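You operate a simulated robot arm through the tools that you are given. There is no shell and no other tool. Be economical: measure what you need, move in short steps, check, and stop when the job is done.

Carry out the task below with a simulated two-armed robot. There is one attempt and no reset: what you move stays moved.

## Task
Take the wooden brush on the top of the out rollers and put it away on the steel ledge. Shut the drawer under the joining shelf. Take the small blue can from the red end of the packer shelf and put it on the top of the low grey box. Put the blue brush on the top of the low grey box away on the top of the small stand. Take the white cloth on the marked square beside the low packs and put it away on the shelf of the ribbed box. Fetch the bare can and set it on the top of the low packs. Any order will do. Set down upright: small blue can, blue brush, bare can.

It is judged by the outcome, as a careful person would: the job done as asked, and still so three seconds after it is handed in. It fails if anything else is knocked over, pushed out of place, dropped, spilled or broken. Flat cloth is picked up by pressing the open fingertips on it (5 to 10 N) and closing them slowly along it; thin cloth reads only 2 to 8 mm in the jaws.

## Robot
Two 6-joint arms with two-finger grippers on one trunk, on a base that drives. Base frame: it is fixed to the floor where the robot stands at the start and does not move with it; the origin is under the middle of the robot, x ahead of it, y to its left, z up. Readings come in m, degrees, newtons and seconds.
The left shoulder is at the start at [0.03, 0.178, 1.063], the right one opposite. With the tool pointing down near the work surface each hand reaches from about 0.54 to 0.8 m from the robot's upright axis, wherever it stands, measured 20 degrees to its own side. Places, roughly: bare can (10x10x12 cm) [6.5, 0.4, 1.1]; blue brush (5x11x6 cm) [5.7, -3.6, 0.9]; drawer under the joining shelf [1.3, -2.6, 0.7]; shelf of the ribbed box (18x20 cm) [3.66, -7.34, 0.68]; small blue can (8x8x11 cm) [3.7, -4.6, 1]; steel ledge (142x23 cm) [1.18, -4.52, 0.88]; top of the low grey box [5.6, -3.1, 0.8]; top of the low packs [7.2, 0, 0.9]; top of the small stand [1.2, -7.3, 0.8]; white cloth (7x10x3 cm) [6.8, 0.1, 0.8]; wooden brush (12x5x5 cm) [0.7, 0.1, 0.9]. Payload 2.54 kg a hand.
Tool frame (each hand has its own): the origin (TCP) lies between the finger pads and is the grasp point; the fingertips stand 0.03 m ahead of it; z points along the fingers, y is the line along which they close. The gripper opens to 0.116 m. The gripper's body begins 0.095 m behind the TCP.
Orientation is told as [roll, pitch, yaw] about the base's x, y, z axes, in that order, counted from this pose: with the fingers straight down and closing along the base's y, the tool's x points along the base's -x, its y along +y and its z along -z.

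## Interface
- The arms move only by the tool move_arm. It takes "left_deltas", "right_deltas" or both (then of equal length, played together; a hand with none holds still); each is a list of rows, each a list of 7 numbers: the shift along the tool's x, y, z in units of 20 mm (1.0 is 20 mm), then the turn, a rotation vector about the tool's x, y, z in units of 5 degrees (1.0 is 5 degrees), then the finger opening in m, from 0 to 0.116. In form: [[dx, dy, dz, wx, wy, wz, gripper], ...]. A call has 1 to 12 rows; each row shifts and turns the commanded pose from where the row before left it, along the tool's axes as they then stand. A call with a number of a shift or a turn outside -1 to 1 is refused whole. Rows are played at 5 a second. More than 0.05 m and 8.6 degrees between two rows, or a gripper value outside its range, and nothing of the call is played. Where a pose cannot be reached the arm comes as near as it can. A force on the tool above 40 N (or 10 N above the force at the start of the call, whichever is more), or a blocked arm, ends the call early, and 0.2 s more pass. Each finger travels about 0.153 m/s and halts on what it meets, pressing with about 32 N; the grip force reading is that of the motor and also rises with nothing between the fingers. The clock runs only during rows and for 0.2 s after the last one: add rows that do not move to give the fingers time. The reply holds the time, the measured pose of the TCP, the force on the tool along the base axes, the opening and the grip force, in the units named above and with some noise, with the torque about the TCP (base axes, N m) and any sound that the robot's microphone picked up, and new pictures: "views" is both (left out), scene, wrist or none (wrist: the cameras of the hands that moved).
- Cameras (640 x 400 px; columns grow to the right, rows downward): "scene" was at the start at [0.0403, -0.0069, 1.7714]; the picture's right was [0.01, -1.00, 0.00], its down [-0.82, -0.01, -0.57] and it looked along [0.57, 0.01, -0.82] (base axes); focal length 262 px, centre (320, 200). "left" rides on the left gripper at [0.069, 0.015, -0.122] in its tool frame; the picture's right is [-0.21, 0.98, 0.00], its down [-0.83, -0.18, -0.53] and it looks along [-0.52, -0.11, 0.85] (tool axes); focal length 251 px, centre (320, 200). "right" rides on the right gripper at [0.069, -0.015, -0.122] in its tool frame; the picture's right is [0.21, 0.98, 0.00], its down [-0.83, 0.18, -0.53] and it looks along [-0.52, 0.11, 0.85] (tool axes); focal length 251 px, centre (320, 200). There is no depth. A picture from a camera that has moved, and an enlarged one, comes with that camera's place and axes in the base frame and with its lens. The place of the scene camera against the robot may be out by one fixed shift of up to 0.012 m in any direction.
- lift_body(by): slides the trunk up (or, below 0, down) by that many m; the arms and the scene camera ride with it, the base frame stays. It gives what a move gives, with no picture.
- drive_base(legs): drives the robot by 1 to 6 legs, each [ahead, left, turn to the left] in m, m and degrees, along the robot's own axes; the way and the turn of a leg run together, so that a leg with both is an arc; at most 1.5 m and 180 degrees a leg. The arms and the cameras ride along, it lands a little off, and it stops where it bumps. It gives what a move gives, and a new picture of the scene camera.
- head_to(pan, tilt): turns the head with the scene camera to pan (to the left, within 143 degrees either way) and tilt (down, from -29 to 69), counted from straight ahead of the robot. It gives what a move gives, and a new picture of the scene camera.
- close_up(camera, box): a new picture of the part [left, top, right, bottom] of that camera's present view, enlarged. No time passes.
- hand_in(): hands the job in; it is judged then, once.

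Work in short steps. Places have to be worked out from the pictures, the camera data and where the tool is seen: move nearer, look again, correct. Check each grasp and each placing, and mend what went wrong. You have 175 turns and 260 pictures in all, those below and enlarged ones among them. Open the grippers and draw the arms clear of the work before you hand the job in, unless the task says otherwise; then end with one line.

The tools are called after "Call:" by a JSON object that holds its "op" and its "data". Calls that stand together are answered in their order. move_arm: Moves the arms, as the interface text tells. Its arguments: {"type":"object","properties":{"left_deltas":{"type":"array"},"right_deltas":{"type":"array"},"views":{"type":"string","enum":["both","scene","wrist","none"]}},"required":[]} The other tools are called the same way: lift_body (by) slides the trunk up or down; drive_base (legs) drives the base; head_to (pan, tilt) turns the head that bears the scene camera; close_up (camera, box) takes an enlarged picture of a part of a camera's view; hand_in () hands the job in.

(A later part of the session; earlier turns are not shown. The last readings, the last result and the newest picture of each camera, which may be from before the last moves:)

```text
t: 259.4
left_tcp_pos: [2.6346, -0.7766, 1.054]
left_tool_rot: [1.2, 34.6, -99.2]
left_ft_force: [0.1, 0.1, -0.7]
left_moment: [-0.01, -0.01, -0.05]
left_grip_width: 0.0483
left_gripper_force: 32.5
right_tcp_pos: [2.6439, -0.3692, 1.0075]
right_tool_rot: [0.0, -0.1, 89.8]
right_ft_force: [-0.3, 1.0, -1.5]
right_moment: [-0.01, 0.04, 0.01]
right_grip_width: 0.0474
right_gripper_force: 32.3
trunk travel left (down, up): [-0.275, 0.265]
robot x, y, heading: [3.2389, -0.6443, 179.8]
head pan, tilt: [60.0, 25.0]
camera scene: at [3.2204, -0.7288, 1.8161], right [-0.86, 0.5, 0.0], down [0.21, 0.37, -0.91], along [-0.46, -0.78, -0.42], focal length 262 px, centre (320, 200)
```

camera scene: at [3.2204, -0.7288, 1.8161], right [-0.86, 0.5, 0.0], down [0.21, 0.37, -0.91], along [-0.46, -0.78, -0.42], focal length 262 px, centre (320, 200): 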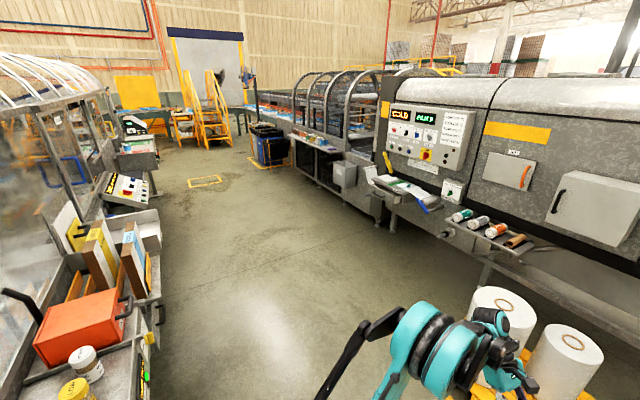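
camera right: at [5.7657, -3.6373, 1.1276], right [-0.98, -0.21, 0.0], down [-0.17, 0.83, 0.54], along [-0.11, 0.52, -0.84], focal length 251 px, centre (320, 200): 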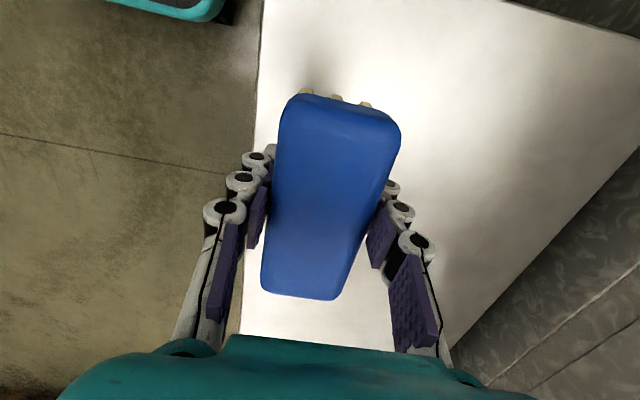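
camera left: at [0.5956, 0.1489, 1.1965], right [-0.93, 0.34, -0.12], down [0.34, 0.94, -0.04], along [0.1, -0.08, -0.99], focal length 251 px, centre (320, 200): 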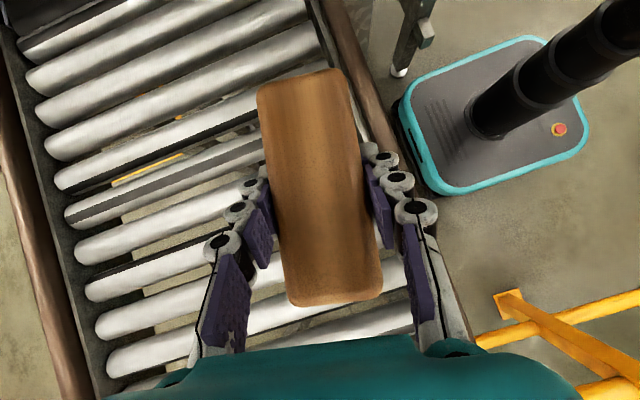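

The aisle is open, with the drawer (open) and the ledge on the right side. I turn south, sidestep to mid-aisle, and drive to the ledge.

Call:
{"op": "drive_base", "data": {"legs": [[0, 0, 90], [0.3, -0.6, 0], [1.3, -0.15, 0], [1.3, 0, 0], [0.7, 0, 0]]}}

Call:
{"op": "head_to", "data": {"pan": -65, "tilt": 30}}

Call:
{"op": "head_to", "data": {"pan": 55, "tilt": 30}}

```text
t: 282.7
left_tcp_pos: [2.6374, -4.8577, 1.0541]
left_tool_rot: [1.1, 34.6, -8.9]
left_ft_force: [0.3, -0.1, -1.5]
left_moment: [-0.01, 0.02, -0.03]
left_grip_width: 0.0481
left_gripper_force: 32.1
right_tcp_pos: [2.2308, -4.8499, 1.0072]
right_tool_rot: [0.0, -0.1, -179.9]
right_ft_force: [-0.2, -0.1, -0.9]
right_moment: [0.04, -0.01, 0.0]
right_grip_width: 0.0475
right_gripper_force: 32.0
trunk travel left (down, up): [-0.275, 0.265]
robot x, y, heading: [2.5, -4.2539, -89.7]
head pan, tilt: [60.0, 25.0]
camera scene: at [2.5792, -4.279, 1.8161], right [-0.5, -0.87, 0.0], down [-0.37, 0.21, -0.91], along [0.79, -0.45, -0.42], focal length 262 px, centre (320, 200)
```

scene: 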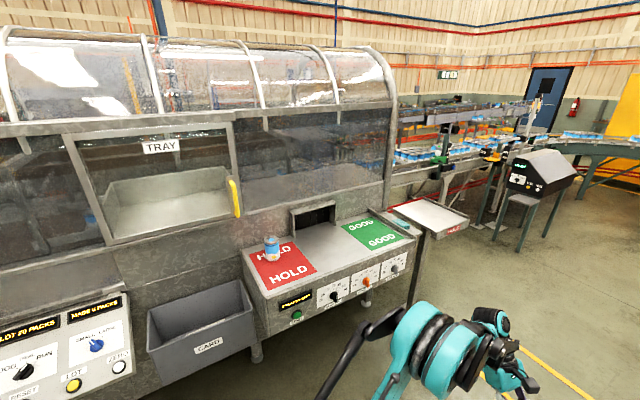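

```text
t: 284.8
left_tcp_pos: [2.6379, -4.8573, 1.0559]
left_tool_rot: [1.0, 34.6, -9.0]
left_ft_force: [0.6, -0.6, -1.2]
left_moment: [-0.04, 0.04, 0.0]
left_grip_width: 0.0481
left_gripper_force: 31.9
right_tcp_pos: [2.2306, -4.8501, 1.0071]
right_tool_rot: [0.1, 0.0, -180.0]
right_ft_force: [-0.5, 0.4, -0.8]
right_moment: [0.0, -0.01, 0.03]
right_grip_width: 0.0476
right_gripper_force: 32.0
trunk travel left (down, up): [-0.275, 0.265]
robot x, y, heading: [2.4977, -4.2526, -89.9]
head pan, tilt: [-65.0, 30.0]
camera scene: at [2.4175, -4.2707, 1.8081], right [-0.42, 0.91, 0.0], down [0.45, 0.21, -0.87], along [-0.78, -0.37, -0.5], focal length 262 px, centre (320, 200)
```

scene: 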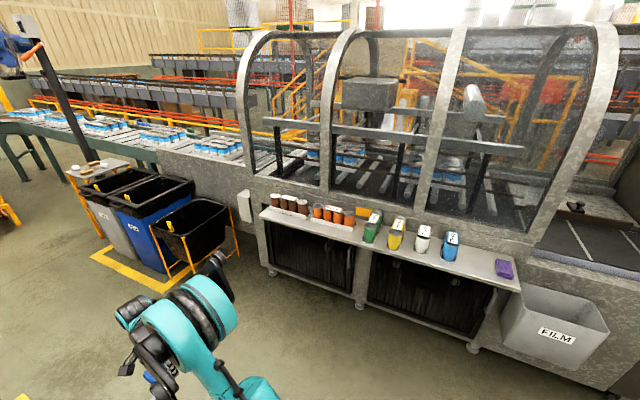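

```text
t: 286.8
left_tcp_pos: [2.6379, -4.8583, 1.0547]
left_tool_rot: [1.1, 34.6, -9.0]
left_ft_force: [-0.7, 0.0, -0.5]
left_moment: [0.05, -0.01, -0.01]
left_grip_width: 0.0481
left_gripper_force: 31.6
right_tcp_pos: [2.2307, -4.8495, 1.0076]
right_tool_rot: [0.0, -0.1, -180.0]
right_ft_force: [0.0, -0.5, -1.6]
right_moment: [0.0, 0.01, 0.01]
right_grip_width: 0.0475
right_gripper_force: 32.5
trunk travel left (down, up): [-0.275, 0.265]
robot x, y, heading: [2.5031, -4.2555, -90.0]
head pan, tilt: [55.0, 30.0]
camera scene: at [2.5735, -4.2842, 1.8081], right [-0.57, -0.82, 0.0], down [-0.41, 0.29, -0.87], along [0.71, -0.5, -0.5], focal length 262 px, centre (320, 200)
```

scene: 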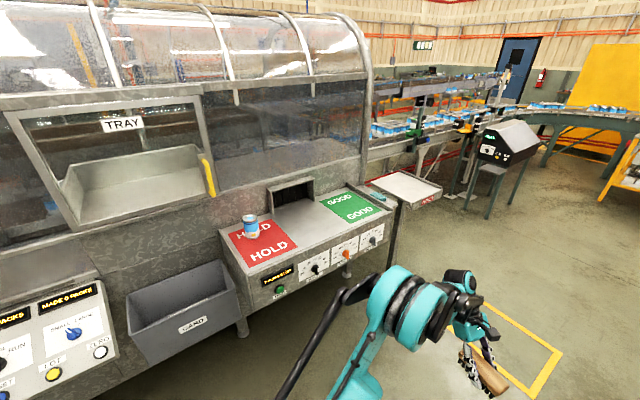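

The can sits on the red HOLD patch, and the ledge has a gap between the blue item and the purple sponge near y≈−4.0. I turn west and move nearer to inspect the gap.

Call:
{"op": "drive_base", "data": {"legs": [[0, 0, -90], [0.45, -0.48, 0]]}}

Call:
{"op": "head_to", "data": {"pan": 15, "tilt": 50}}

```text
t: 294.2
left_tcp_pos: [1.4439, -3.9195, 1.0552]
left_tool_rot: [1.1, 34.7, -98.6]
left_ft_force: [-0.1, 0.4, -2.0]
left_moment: [-0.01, -0.01, -0.03]
left_grip_width: 0.0483
left_gripper_force: 31.6
right_tcp_pos: [1.4514, -3.5144, 1.0071]
right_tool_rot: [0.1, 0.0, 90.4]
right_ft_force: [0.4, 0.1, -1.0]
right_moment: [-0.02, -0.01, -0.02]
right_grip_width: 0.0475
right_gripper_force: 32.1
trunk travel left (down, up): [-0.275, 0.265]
robot x, y, heading: [2.0486, -3.7787, -179.5]
head pan, tilt: [55.0, 30.0]
camera scene: at [2.0241, -3.8613, 1.8081], right [-0.82, 0.57, 0.0], down [0.28, 0.41, -0.87], along [-0.49, -0.71, -0.5], focal length 262 px, centre (320, 200)
```

scene: 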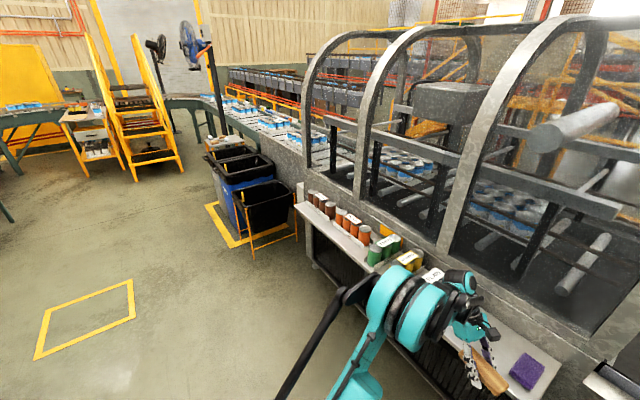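

```text
t: 295.3
left_tcp_pos: [1.4446, -3.9204, 1.0544]
left_tool_rot: [1.1, 34.6, -98.6]
left_ft_force: [0.3, 0.7, -0.7]
left_moment: [-0.01, 0.02, 0.0]
left_grip_width: 0.0483
left_gripper_force: 31.9
right_tcp_pos: [1.4516, -3.5138, 1.0074]
right_tool_rot: [0.0, -0.1, 90.4]
right_ft_force: [-0.3, -0.7, -1.4]
right_moment: [0.02, -0.01, -0.02]
right_grip_width: 0.0475
right_gripper_force: 32.4
trunk travel left (down, up): [-0.275, 0.265]
robot x, y, heading: [2.0467, -3.78, -179.6]
head pan, tilt: [15.0, 50.0]
camera scene: at [2.0016, -3.8079, 1.7786], right [-0.27, 0.96, 0.0], down [0.74, 0.2, -0.64], along [-0.62, -0.17, -0.77], focal length 262 px, centre (320, 200)
```

scene: 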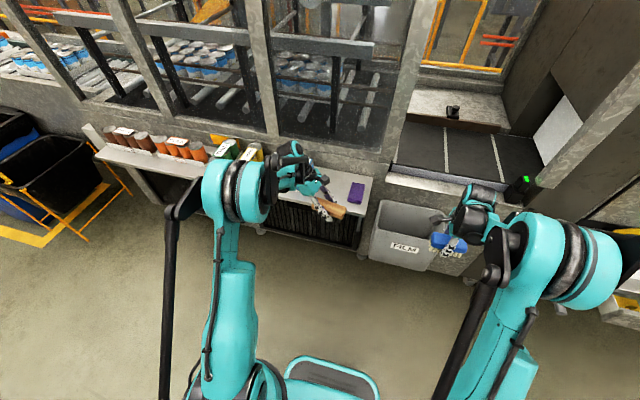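

Call:
{"op": "close_up", "data": {"camera": "scene", "box": [200, 130, 400, 255]}}

Call:
{"op": "move_arm", "data": {"left_deltas": [[0.57, 0, -0.82, 0, 0, 0, 0.02], [0.57, 0, -0.82, 0, 0, 0, 0.02], [0.57, 0, -0.82, 0, 0, 0, 0.02]], "views": "wrist"}}

```text
3.20 times, centred on (300, 192) of scene
camera zoom: at [2.0016, -3.8079, 1.7786], right [-0.27, 0.96, 0.0], down [0.74, 0.2, -0.64], along [-0.62, -0.17, -0.77], focal length 839 px, centre (384, 224)
```

zoom: 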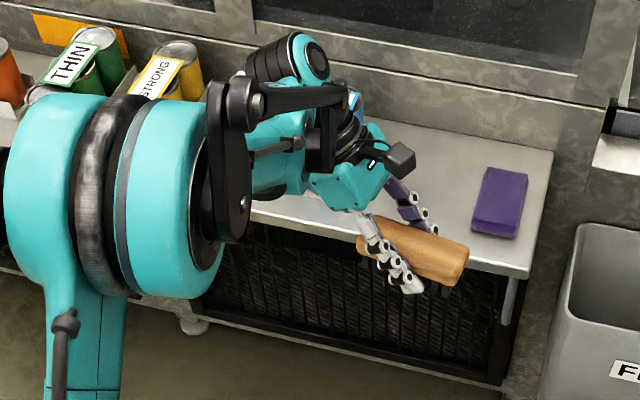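

```text
t: 296.1
left_tcp_pos: [1.4447, -3.9205, 1.1153]
left_tool_rot: [1.1, 34.6, -98.7]
left_ft_force: [0.0, 1.1, -1.3]
left_moment: [-0.05, 0.01, 0.0]
left_grip_width: 0.0481
left_gripper_force: 32.5
right_tcp_pos: [1.4521, -3.5134, 1.0066]
right_tool_rot: [0.1, -0.1, 90.5]
right_ft_force: [0.4, -0.4, -1.4]
right_moment: [-0.07, 0.01, 0.01]
right_grip_width: 0.0475
right_gripper_force: 31.7
trunk travel left (down, up): [-0.275, 0.265]
robot x, y, heading: [2.0457, -3.7819, -179.6]
head pan, tilt: [15.0, 50.0]
camera left: at [1.4559, -3.9335, 1.2558], right [0.94, -0.33, -0.11], down [-0.34, -0.94, -0.03], along [-0.09, 0.07, -0.99], focal length 251 px, centre (320, 200)
```

left: 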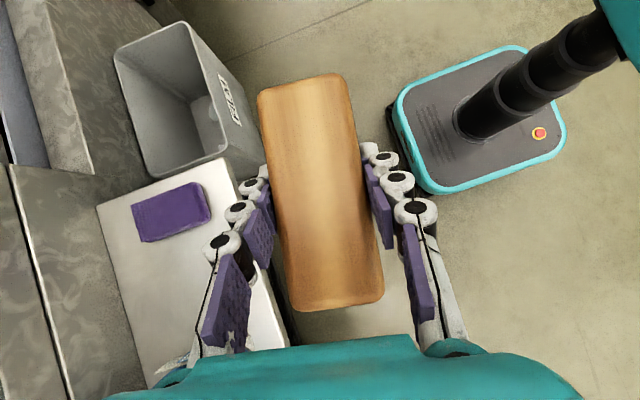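

The gap spans about y −3.88 to −4.05. I'll turn the brush lengthwise to x (rotating about vertical so the hand leans toward me), so the fingers fit in the gap.

Call:
{"op": "move_arm", "data": {"left_deltas": [[0, 0, 0, 0.574, 0, -0.819, 0.02], [0, 0, 0, 0.574, 0, -0.819, 0.02], [0, 0, 0, 0.574, 0, -0.819, 0.02], [0, 0, 0, 0.574, 0, -0.819, 0.02], [0, 0, 0, 0.574, 0, -0.819, 0.02], [0, 0, 0, 0.574, 0, -0.819, 0.02], [0, 0, 0, 0.574, 0, -0.819, 0.02], [0, 0, 0, 0.574, 0, -0.819, 0.02], [0, 0, 0, 0.574, 0, -0.819, 0.02], [0, 0, 0, 0.574, 0, -0.819, 0.02]], "views": "none"}}

Call:
{"op": "move_arm", "data": {"left_deltas": [[0, 0, 0, 0.574, 0, -0.819, 0.02], [0, 0, 0, 0.574, 0, -0.819, 0.02], [0, 0, 0, 0.574, 0, -0.819, 0.02], [0, 0, 0, 0.574, 0, -0.819, 0.02], [0, 0, 0, 0.574, 0, -0.819, 0.02], [0, 0, 0, 0.574, 0, -0.819, 0.02], [0, 0, 0, 0.574, 0, -0.819, 0.02], [0, 0, 0, 0.574, 0, -0.819, 0.02], [0, 0, 0, 0.574, 0, -0.819, 0.02], [0, 0, 0, 0, 0, 0, 0.02]], "views": "both"}}

```text
t: 298.3
left_tcp_pos: [1.444, -3.9201, 1.1151]
left_tool_rot: [0.3, 34.1, -49.1]
left_ft_force: [0.7, -0.3, -0.1]
left_moment: [-0.03, 0.02, -0.04]
left_grip_width: 0.048
left_gripper_force: 32.2
right_tcp_pos: [1.4504, -3.5125, 1.0075]
right_tool_rot: [0.1, -0.1, 90.4]
right_ft_force: [0.6, -0.2, -1.0]
right_moment: [0.02, 0.01, -0.02]
right_grip_width: 0.0476
right_gripper_force: 31.3
trunk travel left (down, up): [-0.275, 0.265]
robot x, y, heading: [2.0475, -3.7819, -179.7]
head pan, tilt: [15.0, 50.0]
```

```text
t: 300.5
left_tcp_pos: [1.4432, -3.9322, 1.1155]
left_tool_rot: [-0.4, 34.1, -7.5]
left_ft_force: [-0.3, 0.4, 0.4]
left_moment: [-0.01, -0.03, 0.01]
left_grip_width: 0.0483
left_gripper_force: 32.4
left hand out of reach, approached as far as the arm can: row 9
right_tcp_pos: [1.4495, -3.5124, 1.0063]
right_tool_rot: [0.0, -0.1, 90.4]
right_ft_force: [-0.2, -0.9, -0.9]
right_moment: [-0.03, -0.01, 0.02]
right_grip_width: 0.0474
right_gripper_force: 32.3
trunk travel left (down, up): [-0.275, 0.265]
robot x, y, heading: [2.0474, -3.7786, -179.6]
head pan, tilt: [15.0, 50.0]
camera scene: at [2.0018, -3.8073, 1.7786], right [-0.27, 0.96, 0.0], down [0.74, 0.2, -0.64], along [-0.62, -0.17, -0.77], focal length 262 px, centre (320, 200)
camera left: at [1.4572, -3.9168, 1.2553], right [0.3, 0.95, -0.13], down [0.95, -0.31, -0.02], along [-0.06, -0.11, -0.99], focal length 251 px, centre (320, 200)
```

scene: 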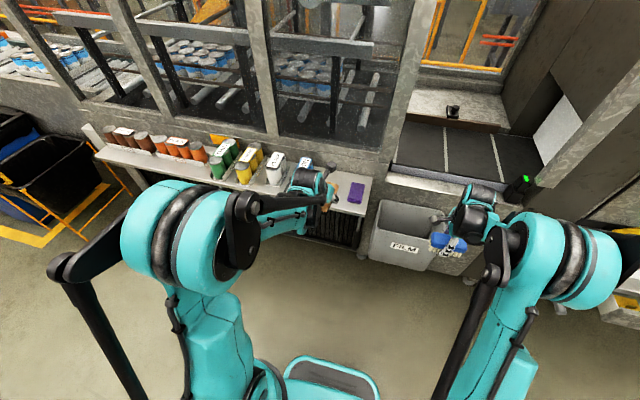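
left: 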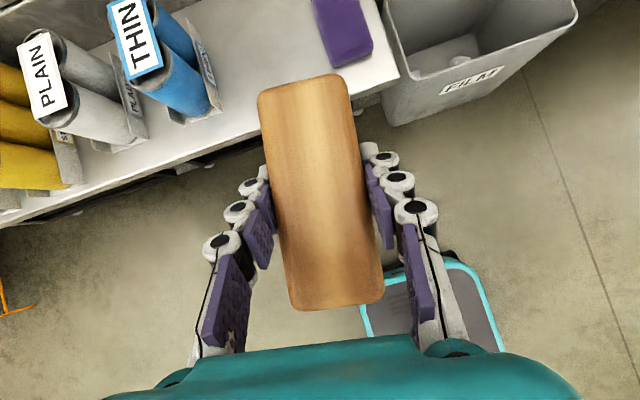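

Clear gap from y −4.07 to −3.88. I drive 0.13 m nearer, then bring the brush above the gap centre (1.185, −3.97).

Call:
{"op": "drive_base", "data": {"legs": [[0.13, 0, 0]]}}

```text
t: 301.8
left_tcp_pos: [1.313, -3.9338, 1.1146]
left_tool_rot: [-0.3, 34.2, -7.6]
left_ft_force: [-0.5, -1.1, -2.0]
left_moment: [0.0, -0.01, 0.01]
left_grip_width: 0.0481
left_gripper_force: 31.6
right_tcp_pos: [1.3199, -3.5142, 1.0071]
right_tool_rot: [0.0, 0.0, 90.4]
right_ft_force: [-0.5, -0.6, -0.6]
right_moment: [0.0, -0.01, 0.03]
right_grip_width: 0.0475
right_gripper_force: 32.1
trunk travel left (down, up): [-0.275, 0.265]
robot x, y, heading: [1.9187, -3.7817, -179.7]
head pan, tilt: [15.0, 50.0]
camera scene: at [1.8696, -3.8088, 1.7785], right [-0.27, 0.96, 0.0], down [0.74, 0.2, -0.64], along [-0.62, -0.17, -0.77], focal length 262 px, centre (320, 200)
```

scene: 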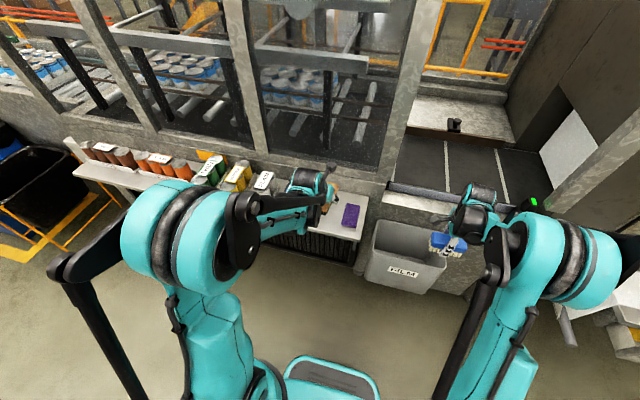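

Call:
{"op": "move_arm", "data": {"left_deltas": [[0.84, -0.44, 0.57, 0, 0, 0, 0.02], [0.84, -0.44, 0.57, 0, 0, 0, 0.02], [0.84, -0.44, 0.57, 0, 0, 0, 0.02], [0.84, -0.44, 0.57, 0, 0, 0, 0.02], [0.84, -0.44, 0.57, 0, 0, 0, 0.02], [0.84, -0.44, 0.57, 0, 0, 0, 0.02], [0, 0, 0, 0, 0, 0, 0.02]], "views": "wrist"}}

```text
t: 303.4
left_tcp_pos: [1.1848, -3.9701, 1.113]
left_tool_rot: [-0.4, 34.1, -7.6]
left_ft_force: [-0.3, -0.6, -0.2]
left_moment: [0.03, -0.01, 0.01]
left_grip_width: 0.0485
left_gripper_force: 31.7
right_tcp_pos: [1.3219, -3.514, 1.0077]
right_tool_rot: [0.2, 0.0, 90.4]
right_ft_force: [0.9, 0.0, -1.0]
right_moment: [-0.03, 0.03, 0.0]
right_grip_width: 0.0475
right_gripper_force: 31.8
trunk travel left (down, up): [-0.275, 0.265]
robot x, y, heading: [1.9157, -3.7778, -179.4]
head pan, tilt: [15.0, 50.0]
camera left: at [1.1992, -3.9539, 1.2552], right [0.3, 0.95, -0.13], down [0.95, -0.31, -0.02], along [-0.06, -0.11, -0.99], focal length 251 px, centre (320, 200)
```

left: 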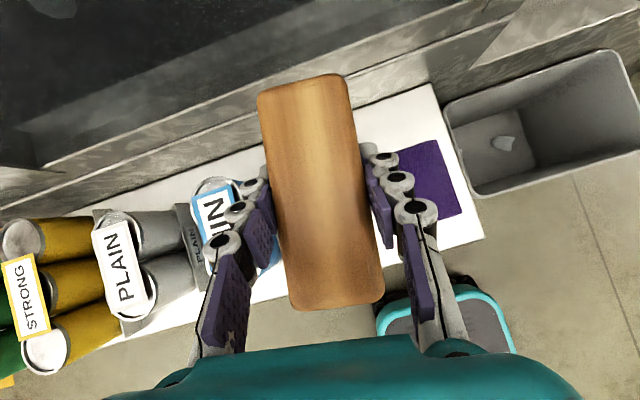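

Position is good. I descend 16 cm, then approach slowly until contact.

Call:
{"op": "move_arm", "data": {"left_deltas": [[-0.559, 0, 0.829, 0, 0, 0, 0.02], [-0.559, 0, 0.829, 0, 0, 0, 0.02], [-0.559, 0, 0.829, 0, 0, 0, 0.02], [-0.559, 0, 0.829, 0, 0, 0, 0.02], [-0.559, 0, 0.829, 0, 0, 0, 0.02], [-0.559, 0, 0.829, 0, 0, 0, 0.02], [-0.559, 0, 0.829, 0, 0, 0, 0.02], [-0.28, 0, 0.415, 0, 0, 0, 0.02], [0, 0, 0, 0, 0, 0, 0.02]], "views": "both"}}

```text
t: 305.4
left_tcp_pos: [1.1854, -3.9701, 0.9646]
left_tool_rot: [-0.4, 34.3, -7.6]
left_ft_force: [0.5, 0.0, -1.1]
left_moment: [-0.01, -0.01, -0.01]
left_grip_width: 0.0482
left_gripper_force: 32.3
right_tcp_pos: [1.3204, -3.514, 1.0067]
right_tool_rot: [0.0, -0.2, 90.4]
right_ft_force: [0.3, -0.4, -1.1]
right_moment: [0.01, -0.02, -0.01]
right_grip_width: 0.0474
right_gripper_force: 31.8
trunk travel left (down, up): [-0.275, 0.265]
robot x, y, heading: [1.9207, -3.78, -179.9]
head pan, tilt: [15.0, 50.0]
camera scene: at [1.8709, -3.8088, 1.7786], right [-0.27, 0.96, 0.0], down [0.74, 0.2, -0.64], along [-0.62, -0.17, -0.77], focal length 262 px, centre (320, 200)
camera left: at [1.1984, -3.9552, 1.1059], right [0.3, 0.95, -0.13], down [0.95, -0.31, -0.02], along [-0.06, -0.11, -0.99], focal length 251 px, centre (320, 200)
```

scene: 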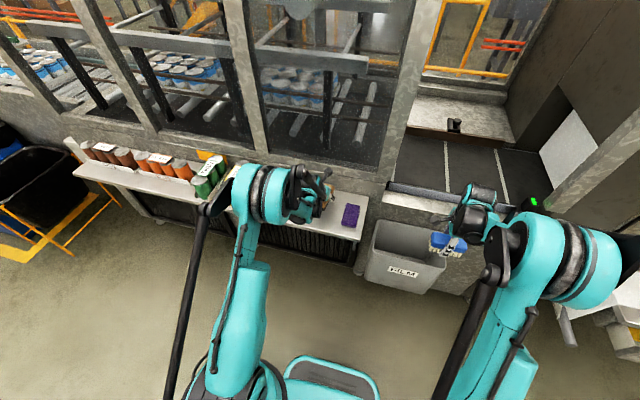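
left: 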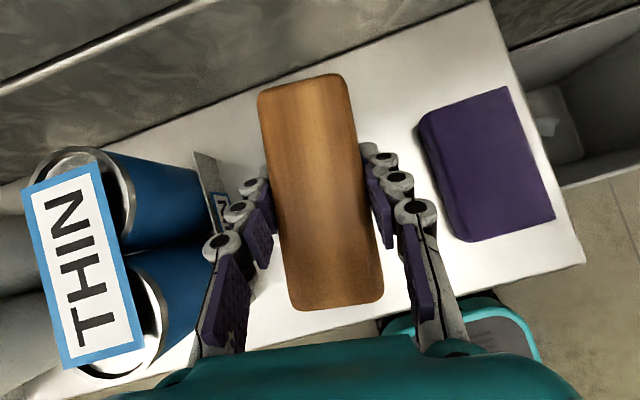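

Call:
{"op": "move_arm", "data": {"left_deltas": [[-0.14, 0.05, 0.207, 0, 0, 0, 0.02], [-0.14, 0.05, 0.207, 0, 0, 0, 0.02], [-0.14, 0, 0.207, 0, 0, 0, 0.02], [-0.14, 0, 0.207, 0, 0, 0, 0.02], [-0.14, 0, 0.207, 0, 0, 0, 0.02], [0, 0, 0, 0, 0, 0, 0.02]], "views": "none"}}

Call:
{"op": "move_arm", "data": {"left_deltas": [[-0.084, 0, 0.124, 0, 0, 0, 0.02], [-0.084, 0, 0.124, 0, 0, 0, 0.02], [-0.084, 0, 0.124, 0, 0, 0, 0.02], [0, 0, 0, 0, 0, 0, 0.02]], "views": "wrist"}}

```text
t: 306.8
left_tcp_pos: [1.1834, -3.9694, 0.9398]
left_tool_rot: [-0.3, 34.3, -7.5]
left_ft_force: [0.7, 0.8, -0.6]
left_moment: [-0.02, 0.03, 0.01]
left_grip_width: 0.0481
left_gripper_force: 32.0
right_tcp_pos: [1.3206, -3.5131, 1.0078]
right_tool_rot: [0.0, -0.1, 90.4]
right_ft_force: [-0.2, -1.0, -1.2]
right_moment: [-0.01, 0.04, 0.01]
right_grip_width: 0.0475
right_gripper_force: 31.6
trunk travel left (down, up): [-0.275, 0.265]
robot x, y, heading: [1.9188, -3.7781, -179.7]
head pan, tilt: [15.0, 50.0]
```

```text
t: 307.8
left_tcp_pos: [1.1838, -3.9687, 0.9308]
left_tool_rot: [-0.3, 34.1, -7.6]
left_ft_force: [0.4, 0.0, -1.6]
left_moment: [0.0, -0.03, 0.0]
left_grip_width: 0.0481
left_gripper_force: 31.8
right_tcp_pos: [1.3202, -3.5143, 1.0069]
right_tool_rot: [-0.1, -0.1, 90.4]
right_ft_force: [-0.3, 0.0, -1.4]
right_moment: [0.02, 0.01, -0.01]
right_grip_width: 0.0474
right_gripper_force: 31.9
trunk travel left (down, up): [-0.275, 0.265]
robot x, y, heading: [1.9187, -3.7768, -179.6]
head pan, tilt: [15.0, 50.0]
camera left: at [1.198, -3.9533, 1.0713], right [0.3, 0.95, -0.13], down [0.95, -0.31, -0.02], along [-0.06, -0.11, -0.99], focal length 251 px, centre (320, 200)
```

left: 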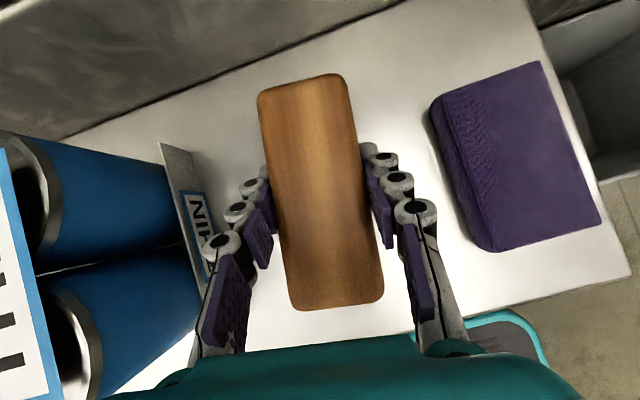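

Still free of contact; the holder plate is close to the left finger, so I nudge slightly north and keep lowering in 3 mm steps.

Call:
{"op": "move_arm", "data": {"left_deltas": [[-0.084, 0.15, 0.124, 0, 0, 0, 0.02], [-0.084, 0.15, 0.124, 0, 0, 0, 0.02], [-0.084, 0.1, 0.124, 0, 0, 0, 0.02], [0, 0, 0, 0, 0, 0, 0.02]], "views": "none"}}

Call:
{"op": "move_arm", "data": {"left_deltas": [[-0.084, 0, 0.124, 0, 0, 0, 0.02], [-0.084, 0, 0.124, 0, 0, 0, 0.02], [0, 0, 0, 0, 0, 0, 0.02]], "views": "none"}}

```text
t: 308.8
left_tcp_pos: [1.1841, -3.9606, 0.9229]
left_tool_rot: [-0.4, 34.2, -7.6]
left_ft_force: [-1.3, 0.2, -0.4]
left_moment: [0.0, -0.01, 0.01]
left_grip_width: 0.048
left_gripper_force: 32.5
right_tcp_pos: [1.3203, -3.5145, 1.0064]
right_tool_rot: [0.0, 0.0, 90.5]
right_ft_force: [-0.9, 1.0, -1.1]
right_moment: [0.0, 0.04, 0.02]
right_grip_width: 0.0476
right_gripper_force: 31.4
trunk travel left (down, up): [-0.275, 0.265]
robot x, y, heading: [1.9151, -3.7822, -179.5]
head pan, tilt: [15.0, 50.0]
```

```text
t: 309.6
left_tcp_pos: [1.1858, -3.9616, 0.9155]
left_tool_rot: [-0.4, 34.3, -7.5]
left_ft_force: [0.5, -0.6, -0.6]
left_moment: [-0.01, -0.02, 0.0]
left_grip_width: 0.0483
left_gripper_force: 31.8
right_tcp_pos: [1.3207, -3.5145, 1.0067]
right_tool_rot: [0.0, -0.2, 90.4]
right_ft_force: [0.2, 0.0, -0.4]
right_moment: [-0.02, 0.0, 0.01]
right_grip_width: 0.0473
right_gripper_force: 32.8
trunk travel left (down, up): [-0.275, 0.265]
robot x, y, heading: [1.9136, -3.7782, -179.3]
head pan, tilt: [15.0, 50.0]
```

Call:
{"op": "move_arm", "data": {"left_deltas": [[-0.084, 0, 0.124, 0, 0, 0, 0.02], [-0.084, 0, 0.124, 0, 0, 0, 0.02], [-0.084, 0, 0.124, 0, 0, 0, 0.02], [0, 0, 0, 0, 0, 0, 0.02]], "views": "wrist"}}

```text
t: 310.6
left_tcp_pos: [1.1856, -3.9616, 0.9111]
left_tool_rot: [-0.4, 34.6, -7.6]
left_ft_force: [-12.2, -3.2, 38.6]
left_moment: [0.3, 0.32, 0.09]
left_grip_width: 0.0483
left_gripper_force: 31.6
right_tcp_pos: [1.3213, -3.514, 1.0081]
right_tool_rot: [0.2, -0.1, 90.3]
right_ft_force: [-0.9, -1.1, -1.5]
right_moment: [0.02, -0.02, 0.0]
right_grip_width: 0.0475
right_gripper_force: 32.2
trunk travel left (down, up): [-0.275, 0.265]
robot x, y, heading: [1.9187, -3.7769, -179.5]
head pan, tilt: [15.0, 50.0]
camera left: at [1.2008, -3.9455, 1.0507], right [0.3, 0.95, -0.13], down [0.95, -0.31, -0.03], along [-0.07, -0.11, -0.99], focal length 251 px, centre (320, 200)
```

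left: 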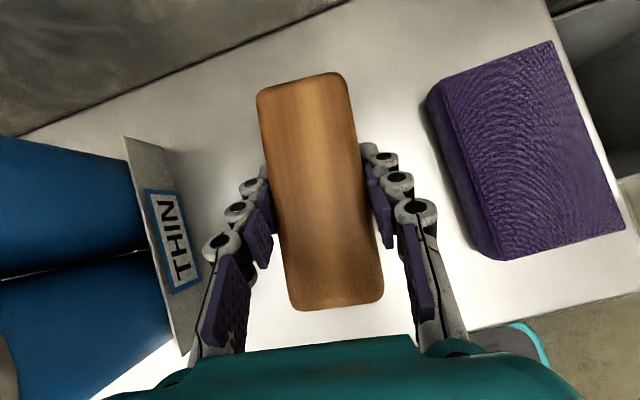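

Contact made. I ease 3 mm up, open partially, then withdraw along the fingers.

Call:
{"op": "move_arm", "data": {"left_deltas": [[0.07, 0, -0.1, 0, 0, 0, 0.02], [0, 0, 0, 0, 0, 0, 0.055], [0, 0, 0, 0, 0, 0, 0.066], [0, 0, 0, 0, 0, 0, 0.074], [0, 0, -0.5, 0, 0, 0, 0.074], [0, 0, -1, 0, 0, 0, 0.074], [0, 0, -1, 0, 0, 0, 0.074], [0, 0, -1, 0, 0, 0, 0.074], [0, 0, -1, 0, 0, 0, 0.074], [0, 0, -1, 0, 0, 0, 0.074], [0, 0, -1, 0, 0, 0, 0.074]], "views": "wrist"}}

```text
t: 313.0
left_tcp_pos: [1.2586, -3.97, 1.0178]
left_tool_rot: [-0.4, 34.2, -7.6]
left_ft_force: [-0.1, -0.5, 1.0]
left_moment: [-0.02, 0.01, 0.0]
left_grip_width: 0.0742
left_gripper_force: 0.1
right_tcp_pos: [1.3211, -3.5135, 1.0075]
right_tool_rot: [0.1, -0.1, 90.4]
right_ft_force: [0.8, -0.1, -1.5]
right_moment: [0.0, 0.02, 0.03]
right_grip_width: 0.0477
right_gripper_force: 32.0
trunk travel left (down, up): [-0.275, 0.265]
robot x, y, heading: [1.9189, -3.7846, -179.6]
head pan, tilt: [15.0, 50.0]
camera left: at [1.2726, -3.9545, 1.1575], right [0.3, 0.94, -0.13], down [0.95, -0.31, -0.02], along [-0.06, -0.11, -0.99], focal length 251 px, centre (320, 200)
```

left: 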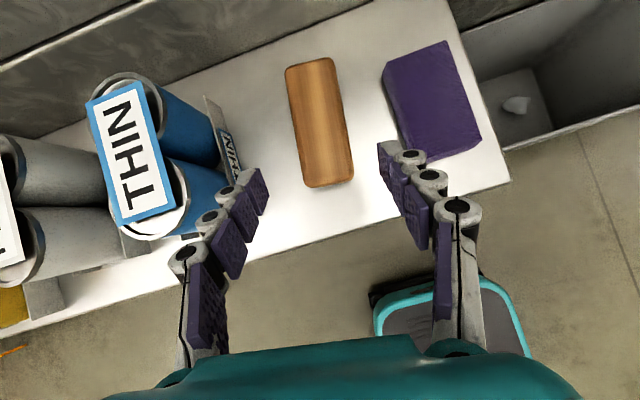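

The brush rests on the ledge, neighbours untouched. I retract, back away, and move to the drawer.

Call:
{"op": "move_arm", "data": {"left_deltas": [[0, 0, -1, 0, 0, 0, 0.074], [0, 0, -1, 0, 0, 0, 0.074], [0, 0, -1, 0, 0, 0, 0.074], [0, 0, -1, 0, 0, 0, 0.074], [0, 0, -1, 0, 0, 0, 0.074]], "views": "none"}}

Call:
{"op": "drive_base", "data": {"legs": [[-0.5, 0, 0], [0, -1.35, 0]]}}

Call:
{"op": "head_to", "data": {"pan": 8, "tilt": 45}}

```text
t: 314.2
left_tcp_pos: [1.3143, -3.9775, 1.1012]
left_tool_rot: [-0.4, 34.1, -7.6]
left_ft_force: [0.5, -0.1, -0.2]
left_moment: [-0.01, 0.02, -0.01]
left_grip_width: 0.0741
left_gripper_force: 0.0
right_tcp_pos: [1.3215, -3.5137, 1.0067]
right_tool_rot: [0.1, -0.2, 90.4]
right_ft_force: [0.8, -0.5, -0.5]
right_moment: [0.01, 0.0, -0.03]
right_grip_width: 0.0476
right_gripper_force: 32.0
trunk travel left (down, up): [-0.275, 0.265]
robot x, y, heading: [1.9172, -3.786, -179.5]
head pan, tilt: [15.0, 50.0]
```

```text
t: 323.5
left_tcp_pos: [1.799, -2.6365, 1.101]
left_tool_rot: [-0.4, 34.2, -7.0]
left_ft_force: [0.1, -0.3, -0.1]
left_moment: [0.0, -0.02, 0.02]
left_grip_width: 0.0743
left_gripper_force: 0.0
right_tcp_pos: [1.8007, -2.1747, 1.0061]
right_tool_rot: [0.0, -0.1, 91.0]
right_ft_force: [-0.2, 0.0, -1.2]
right_moment: [-0.01, -0.04, 0.01]
right_grip_width: 0.0476
right_gripper_force: 31.8
trunk travel left (down, up): [-0.275, 0.265]
robot x, y, heading: [2.3988, -2.4323, -178.8]
head pan, tilt: [15.0, 50.0]
camera scene: at [2.3545, -2.4624, 1.7786], right [-0.28, 0.96, 0.0], down [0.74, 0.21, -0.64], along [-0.62, -0.18, -0.77], focal length 262 px, centre (320, 200)
```

scene: 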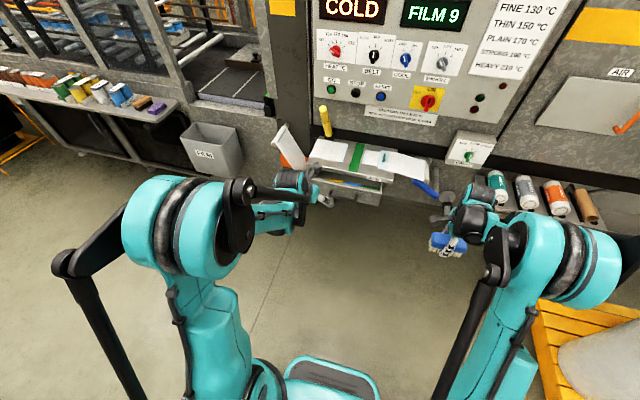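

```text
t: 324.1
left_tcp_pos: [1.7998, -2.6374, 1.1008]
left_tool_rot: [-0.3, 34.2, -7.0]
left_ft_force: [-0.4, -0.2, -0.1]
left_moment: [0.01, -0.03, -0.01]
left_grip_width: 0.0738
left_gripper_force: 0.0
right_tcp_pos: [1.8005, -2.1746, 1.0069]
right_tool_rot: [0.1, -0.1, 90.9]
right_ft_force: [-0.2, 0.1, -1.2]
right_moment: [-0.02, 0.05, 0.0]
right_grip_width: 0.0477
right_gripper_force: 32.0
trunk travel left (down, up): [-0.275, 0.265]
robot x, y, heading: [2.4022, -2.4344, -178.9]
head pan, tilt: [8.0, 45.0]
camera scene: at [2.3482, -2.4545, 1.7854], right [-0.16, 0.99, 0.0], down [0.7, 0.11, -0.71], along [-0.7, -0.11, -0.71], focal length 262 px, centre (320, 200)
```

scene: 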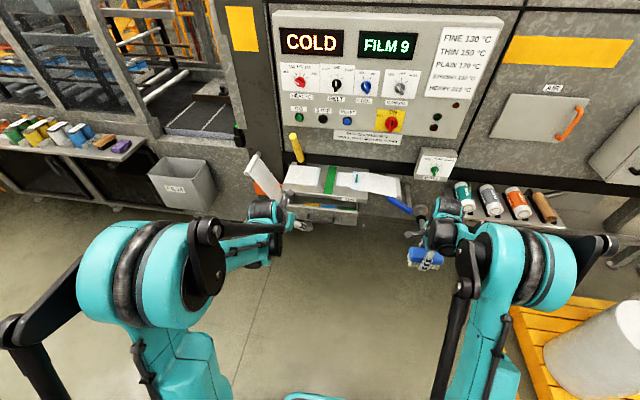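

Call:
{"op": "close_up", "data": {"camera": "scene", "box": [240, 130, 440, 255]}}

Call:
{"op": "move_arm", "data": {"left_deltas": [[0, 0, -0.5, 0, 0, 0, 0.05]], "views": "wrist"}}

```text
3.20 times, centred on (340, 192) of scene
camera zoom: at [2.3482, -2.4545, 1.7854], right [-0.16, 0.99, 0.0], down [0.7, 0.11, -0.71], along [-0.7, -0.11, -0.71], focal length 839 px, centre (256, 224)
```

zoom: 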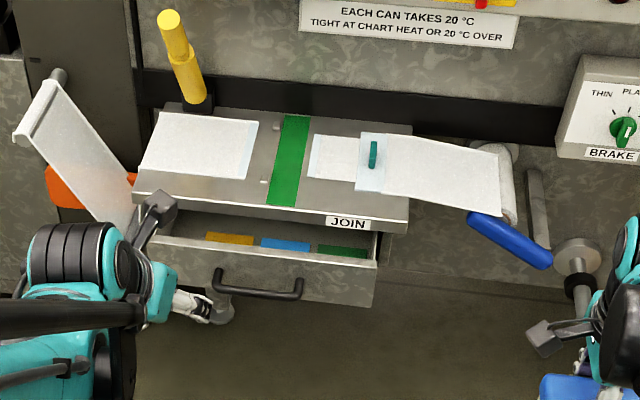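

```text
t: 324.6
left_tcp_pos: [1.8052, -2.6378, 1.1088]
left_tool_rot: [-0.4, 34.2, -7.1]
left_ft_force: [-0.8, -0.5, -0.2]
left_moment: [-0.01, 0.0, -0.04]
left_grip_width: 0.0498
left_gripper_force: 0.0
right_tcp_pos: [1.8009, -2.1756, 1.0086]
right_tool_rot: [0.0, -0.1, 91.0]
right_ft_force: [-0.2, -0.7, -1.3]
right_moment: [-0.03, 0.05, 0.01]
right_grip_width: 0.0475
right_gripper_force: 31.8
trunk travel left (down, up): [-0.275, 0.265]
robot x, y, heading: [2.3998, -2.4345, -179.0]
head pan, tilt: [8.0, 45.0]
camera left: at [1.819, -2.6222, 1.2492], right [0.29, 0.95, -0.13], down [0.95, -0.3, -0.02], along [-0.06, -0.11, -0.99], focal length 251 px, centre (320, 200)
```

left: 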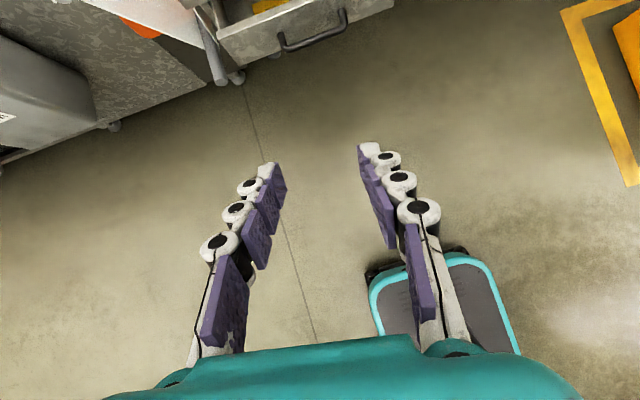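

The drawer stands open at about (1.40, −2.6, 0.70) with its handle in the middle. I drive 0.22 m closer, lean the closed left hand more, and lower it in front of the drawer face, right of the handle.

Call:
{"op": "drive_base", "data": {"legs": [[0.22, 0, -1]]}}

Call:
{"op": "move_arm", "data": {"left_deltas": [[0, 0, 0, 0, 1, 0, 0.0], [0, 0, 0, 0, 1, 0, 0.0], [0, 0, 0, 0, 1, 0, 0.0], [-0.743, 0.469, 0.95, 0, 0, 0, 0.0], [-0.743, 0.469, 0.95, 0, 0, 0, 0.0], [-0.743, 0.469, 0.95, 0, 0, 0, 0.0], [-0.743, 0.469, 0.95, 0, 0, 0, 0.0], [-0.743, 0.469, 0.95, 0, 0, 0, 0.0], [-0.743, 0.469, 0.95, 0, 0, 0, 0.0], [-0.743, 0.469, 0.95, 0, 0, 0, 0.0], [-0.743, 0.469, 0.95, 0, 0, 0, 0.0]], "views": "both"}}

```text
t: 326.2
left_tcp_pos: [1.5798, -2.6279, 1.1079]
left_tool_rot: [-0.3, 34.2, -8.1]
left_ft_force: [-0.3, -0.7, 0.4]
left_moment: [0.01, 0.01, 0.0]
left_grip_width: 0.05
left_gripper_force: 0.0
right_tcp_pos: [1.5865, -2.1641, 1.0061]
right_tool_rot: [0.0, 0.0, 90.0]
right_ft_force: [-0.7, -0.1, -2.0]
right_moment: [0.0, 0.0, -0.02]
right_grip_width: 0.0474
right_gripper_force: 31.4
trunk travel left (down, up): [-0.275, 0.265]
robot x, y, heading: [2.1824, -2.4363, 180.3]
head pan, tilt: [8.0, 45.0]
camera scene: at [2.1273, -2.4553, 1.7854], right [-0.14, 0.99, 0.0], down [0.7, 0.1, -0.71], along [-0.7, -0.1, -0.71], focal length 262 px, centre (320, 200)
```

scene: 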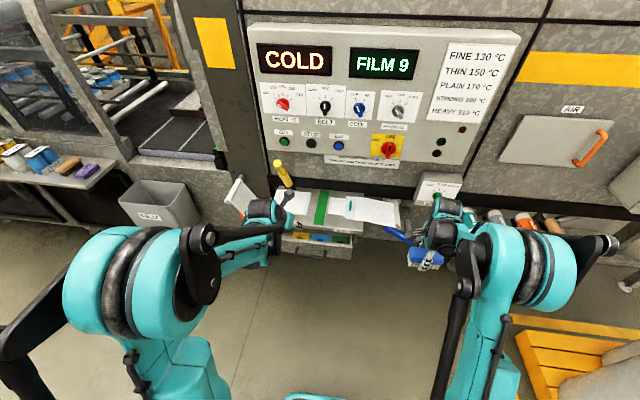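

```text
t: 328.6
left_tcp_pos: [1.5088, -2.5594, 0.9589]
left_tool_rot: [-0.2, 49.2, -8.5]
left_ft_force: [0.4, -0.2, 0.0]
left_moment: [0.02, 0.01, 0.0]
left_grip_width: 0.0
left_gripper_force: 28.6
left hand out of reach, approached as far as the arm can: row 7, 8, 9, 10, 11
right_tcp_pos: [1.5852, -2.1645, 1.0063]
right_tool_rot: [0.0, -0.2, 89.9]
right_ft_force: [0.3, 0.4, -0.5]
right_moment: [0.01, -0.01, 0.0]
right_grip_width: 0.0475
right_gripper_force: 32.6
trunk travel left (down, up): [-0.275, 0.265]
robot x, y, heading: [2.1848, -2.4354, 180.1]
head pan, tilt: [8.0, 45.0]
camera scene: at [2.1273, -2.4551, 1.7854], right [-0.14, 0.99, 0.0], down [0.7, 0.1, -0.71], along [-0.7, -0.1, -0.71], focal length 262 px, centre (320, 200)
camera left: at [1.5578, -2.5499, 1.0921], right [0.28, 0.95, -0.17], down [0.91, -0.32, -0.28], along [-0.31, -0.07, -0.95], focal length 251 px, centre (320, 200)
```

scene: 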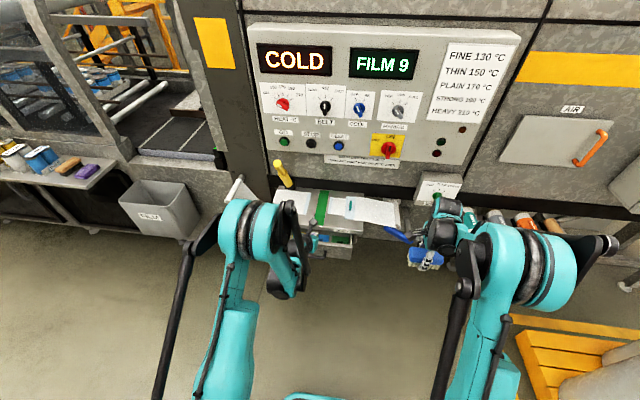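
left: 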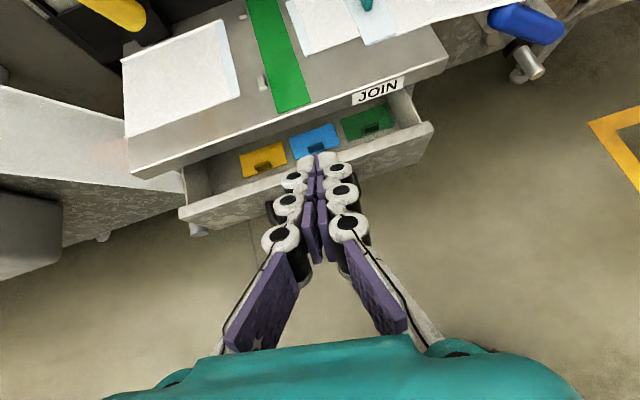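

Reach is limited by height; I lower the trunk by 0.2 m (the tips stay in front of the drawer).

Call:
{"op": "lift_body", "data": {"by": -0.2}}

Call:
{"op": "move_arm", "data": {"left_deltas": [[0, 0.6, 0, 0, 0, 0, 0.0], [0, 0.6, 0, 0, 0, 0, 0.0], [0, 0.6, 0, 0, 0, 0, 0.0], [0, 0.6, 0, 0, 0, 0, 0.0], [0, 0.6, 0, 0, 0, 0, 0.0], [0, 0.6, 0, 0, 0, 0, 0.0]], "views": "both"}}

```text
t: 330.8
left_tcp_pos: [1.5095, -2.5594, 0.7598]
left_tool_rot: [-0.2, 49.2, -8.5]
left_ft_force: [-0.5, 0.0, 0.0]
left_moment: [0.02, 0.04, -0.04]
left_grip_width: 0.0
left_gripper_force: 29.0
right_tcp_pos: [1.5869, -2.1642, 0.807]
right_tool_rot: [0.0, -0.1, 89.9]
right_ft_force: [0.8, -0.1, -1.1]
right_moment: [-0.03, 0.0, 0.01]
right_grip_width: 0.0477
right_gripper_force: 32.3
trunk travel left (down, up): [-0.075, 0.465]
robot x, y, heading: [2.1793, -2.4359, 179.9]
head pan, tilt: [8.0, 45.0]
```

```text
t: 332.2
left_tcp_pos: [1.5104, -2.5522, 0.7604]
left_tool_rot: [-0.1, 49.2, -8.9]
left_ft_force: [0.4, 0.5, 0.3]
left_moment: [0.02, 0.01, 0.02]
left_grip_width: 0.0
left_gripper_force: 28.9
left hand out of reach, approached as far as the arm can: row 1, 2, 3, 4, 5, 6
right_tcp_pos: [1.587, -2.1645, 0.8065]
right_tool_rot: [-0.1, -0.1, 89.9]
right_ft_force: [0.5, 0.1, -1.4]
right_moment: [0.01, 0.01, 0.01]
right_grip_width: 0.0475
right_gripper_force: 31.4
trunk travel left (down, up): [-0.075, 0.465]
robot x, y, heading: [2.1809, -2.4374, 179.8]
head pan, tilt: [8.0, 45.0]
camera scene: at [2.1285, -2.4553, 1.5855], right [-0.14, 0.99, 0.0], down [0.7, 0.1, -0.71], along [-0.7, -0.1, -0.71], focal length 262 px, centre (320, 200)
camera left: at [1.5596, -2.5439, 0.8932], right [0.29, 0.94, -0.16], down [0.9, -0.33, -0.28], along [-0.31, -0.07, -0.95], focal length 251 px, centre (320, 200)
```

scene: 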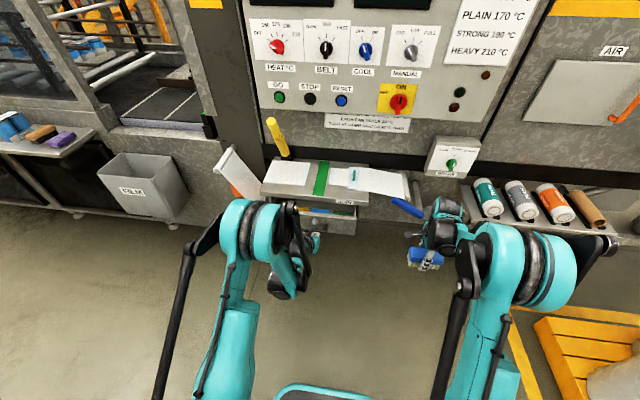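
left: 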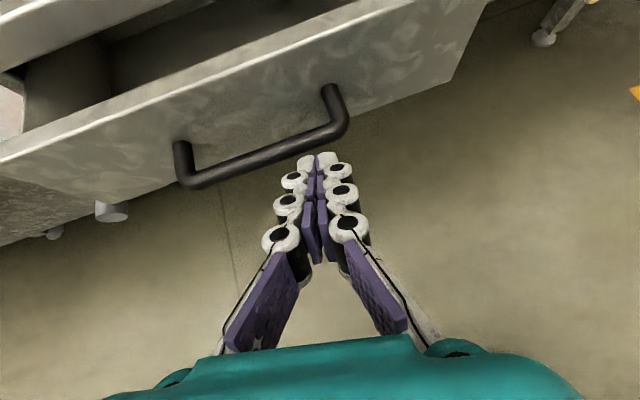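

The arm is too folded here. I'll back the base 0.25 m and shift slightly north, so the arm itself can extend and push while the right hand stays clear.

Call:
{"op": "drive_base", "data": {"legs": [[-0.25, -0.07, 0]]}}

Call:
{"op": "move_arm", "data": {"left_deltas": [[0.55, -0.16, 0.83, 0, 0, 0, 0.0], [0.55, -0.16, 0.83, 0, 0, 0, 0.0], [0.55, -0.16, 0.83, 0, 0, 0, 0.0], [0.55, -0.16, 0.83, 0, 0, 0, 0.0], [0.55, -0.16, 0.83, 0, 0, 0, 0.0], [0.55, -0.16, 0.83, 0, 0, 0, 0.0], [0.55, -0.16, 0.83, 0, 0, 0, 0.0], [0.55, -0.16, 0.83, 0, 0, 0, 0.0], [0.55, -0.16, 0.83, 0, 0, 0, 0.0], [0.55, -0.16, 0.83, 0, 0, 0, 0.0], [0.55, -0.16, 0.83, 0, 0, 0, 0.0]], "views": "both"}}

```text
t: 334.1
left_tcp_pos: [1.759, -2.4833, 0.7611]
left_tool_rot: [0.0, 49.2, -9.0]
left_ft_force: [0.2, 0.1, -0.8]
left_moment: [0.0, 0.04, 0.02]
left_grip_width: 0.0001
left_gripper_force: 28.4
right_tcp_pos: [1.8364, -2.0935, 0.808]
right_tool_rot: [0.1, 0.0, 90.0]
right_ft_force: [0.2, 0.5, -0.1]
right_moment: [-0.02, 0.04, 0.06]
right_grip_width: 0.0475
right_gripper_force: 32.2
trunk travel left (down, up): [-0.075, 0.465]
robot x, y, heading: [2.4324, -2.3655, -180.1]
head pan, tilt: [8.0, 45.0]
camera scene: at [2.3792, -2.3845, 1.5855], right [-0.14, 0.99, 0.0], down [0.7, 0.1, -0.71], along [-0.7, -0.1, -0.71], focal length 262 px, centre (320, 200)
```

scene: 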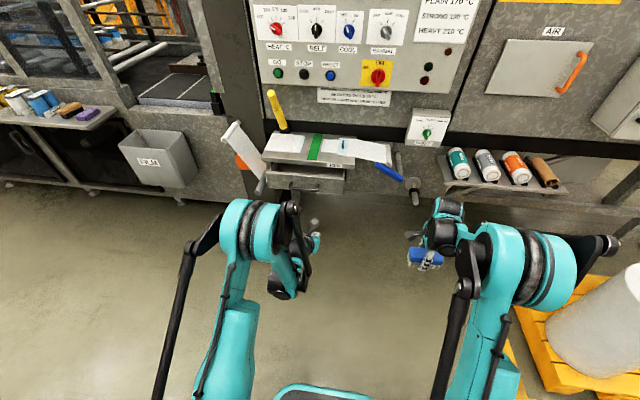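

```text
t: 336.5
left_tcp_pos: [1.54, -2.4851, 0.7312]
left_tool_rot: [0.0, 49.3, -9.0]
left_ft_force: [0.5, -0.1, 0.0]
left_moment: [-0.01, -0.03, 0.0]
left_grip_width: 0.0001
left_gripper_force: 28.6
right_tcp_pos: [1.8352, -2.0947, 0.8074]
right_tool_rot: [0.0, -0.1, 90.0]
right_ft_force: [0.0, 0.3, -0.9]
right_moment: [-0.02, 0.01, 0.0]
right_grip_width: 0.0476
right_gripper_force: 31.9
trunk travel left (down, up): [-0.075, 0.465]
robot x, y, heading: [2.4271, -2.3664, -180.1]
head pan, tilt: [8.0, 45.0]
camera scene: at [2.3775, -2.3848, 1.5854], right [-0.14, 0.99, 0.0], down [0.7, 0.1, -0.71], along [-0.7, -0.1, -0.71], focal length 262 px, centre (320, 200)
camera left: at [1.589, -2.475, 0.8657], right [0.29, 0.94, -0.16], down [0.9, -0.33, -0.28], along [-0.31, -0.07, -0.95], focal length 251 px, centre (320, 200)
```

scene: 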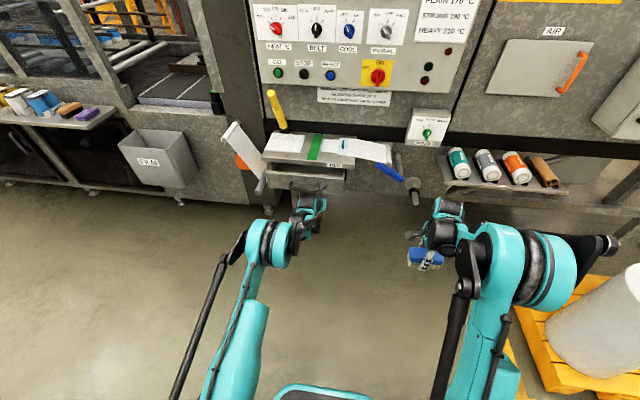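
left: 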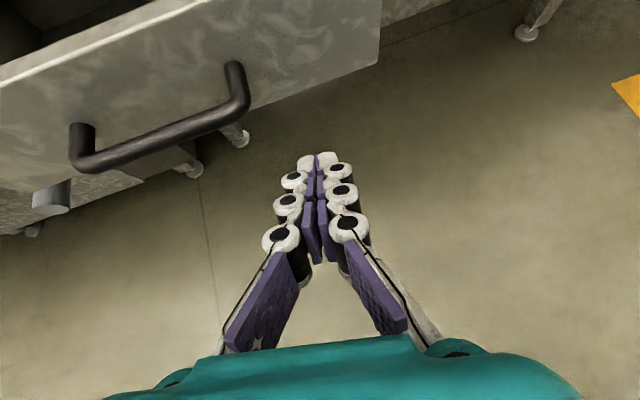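

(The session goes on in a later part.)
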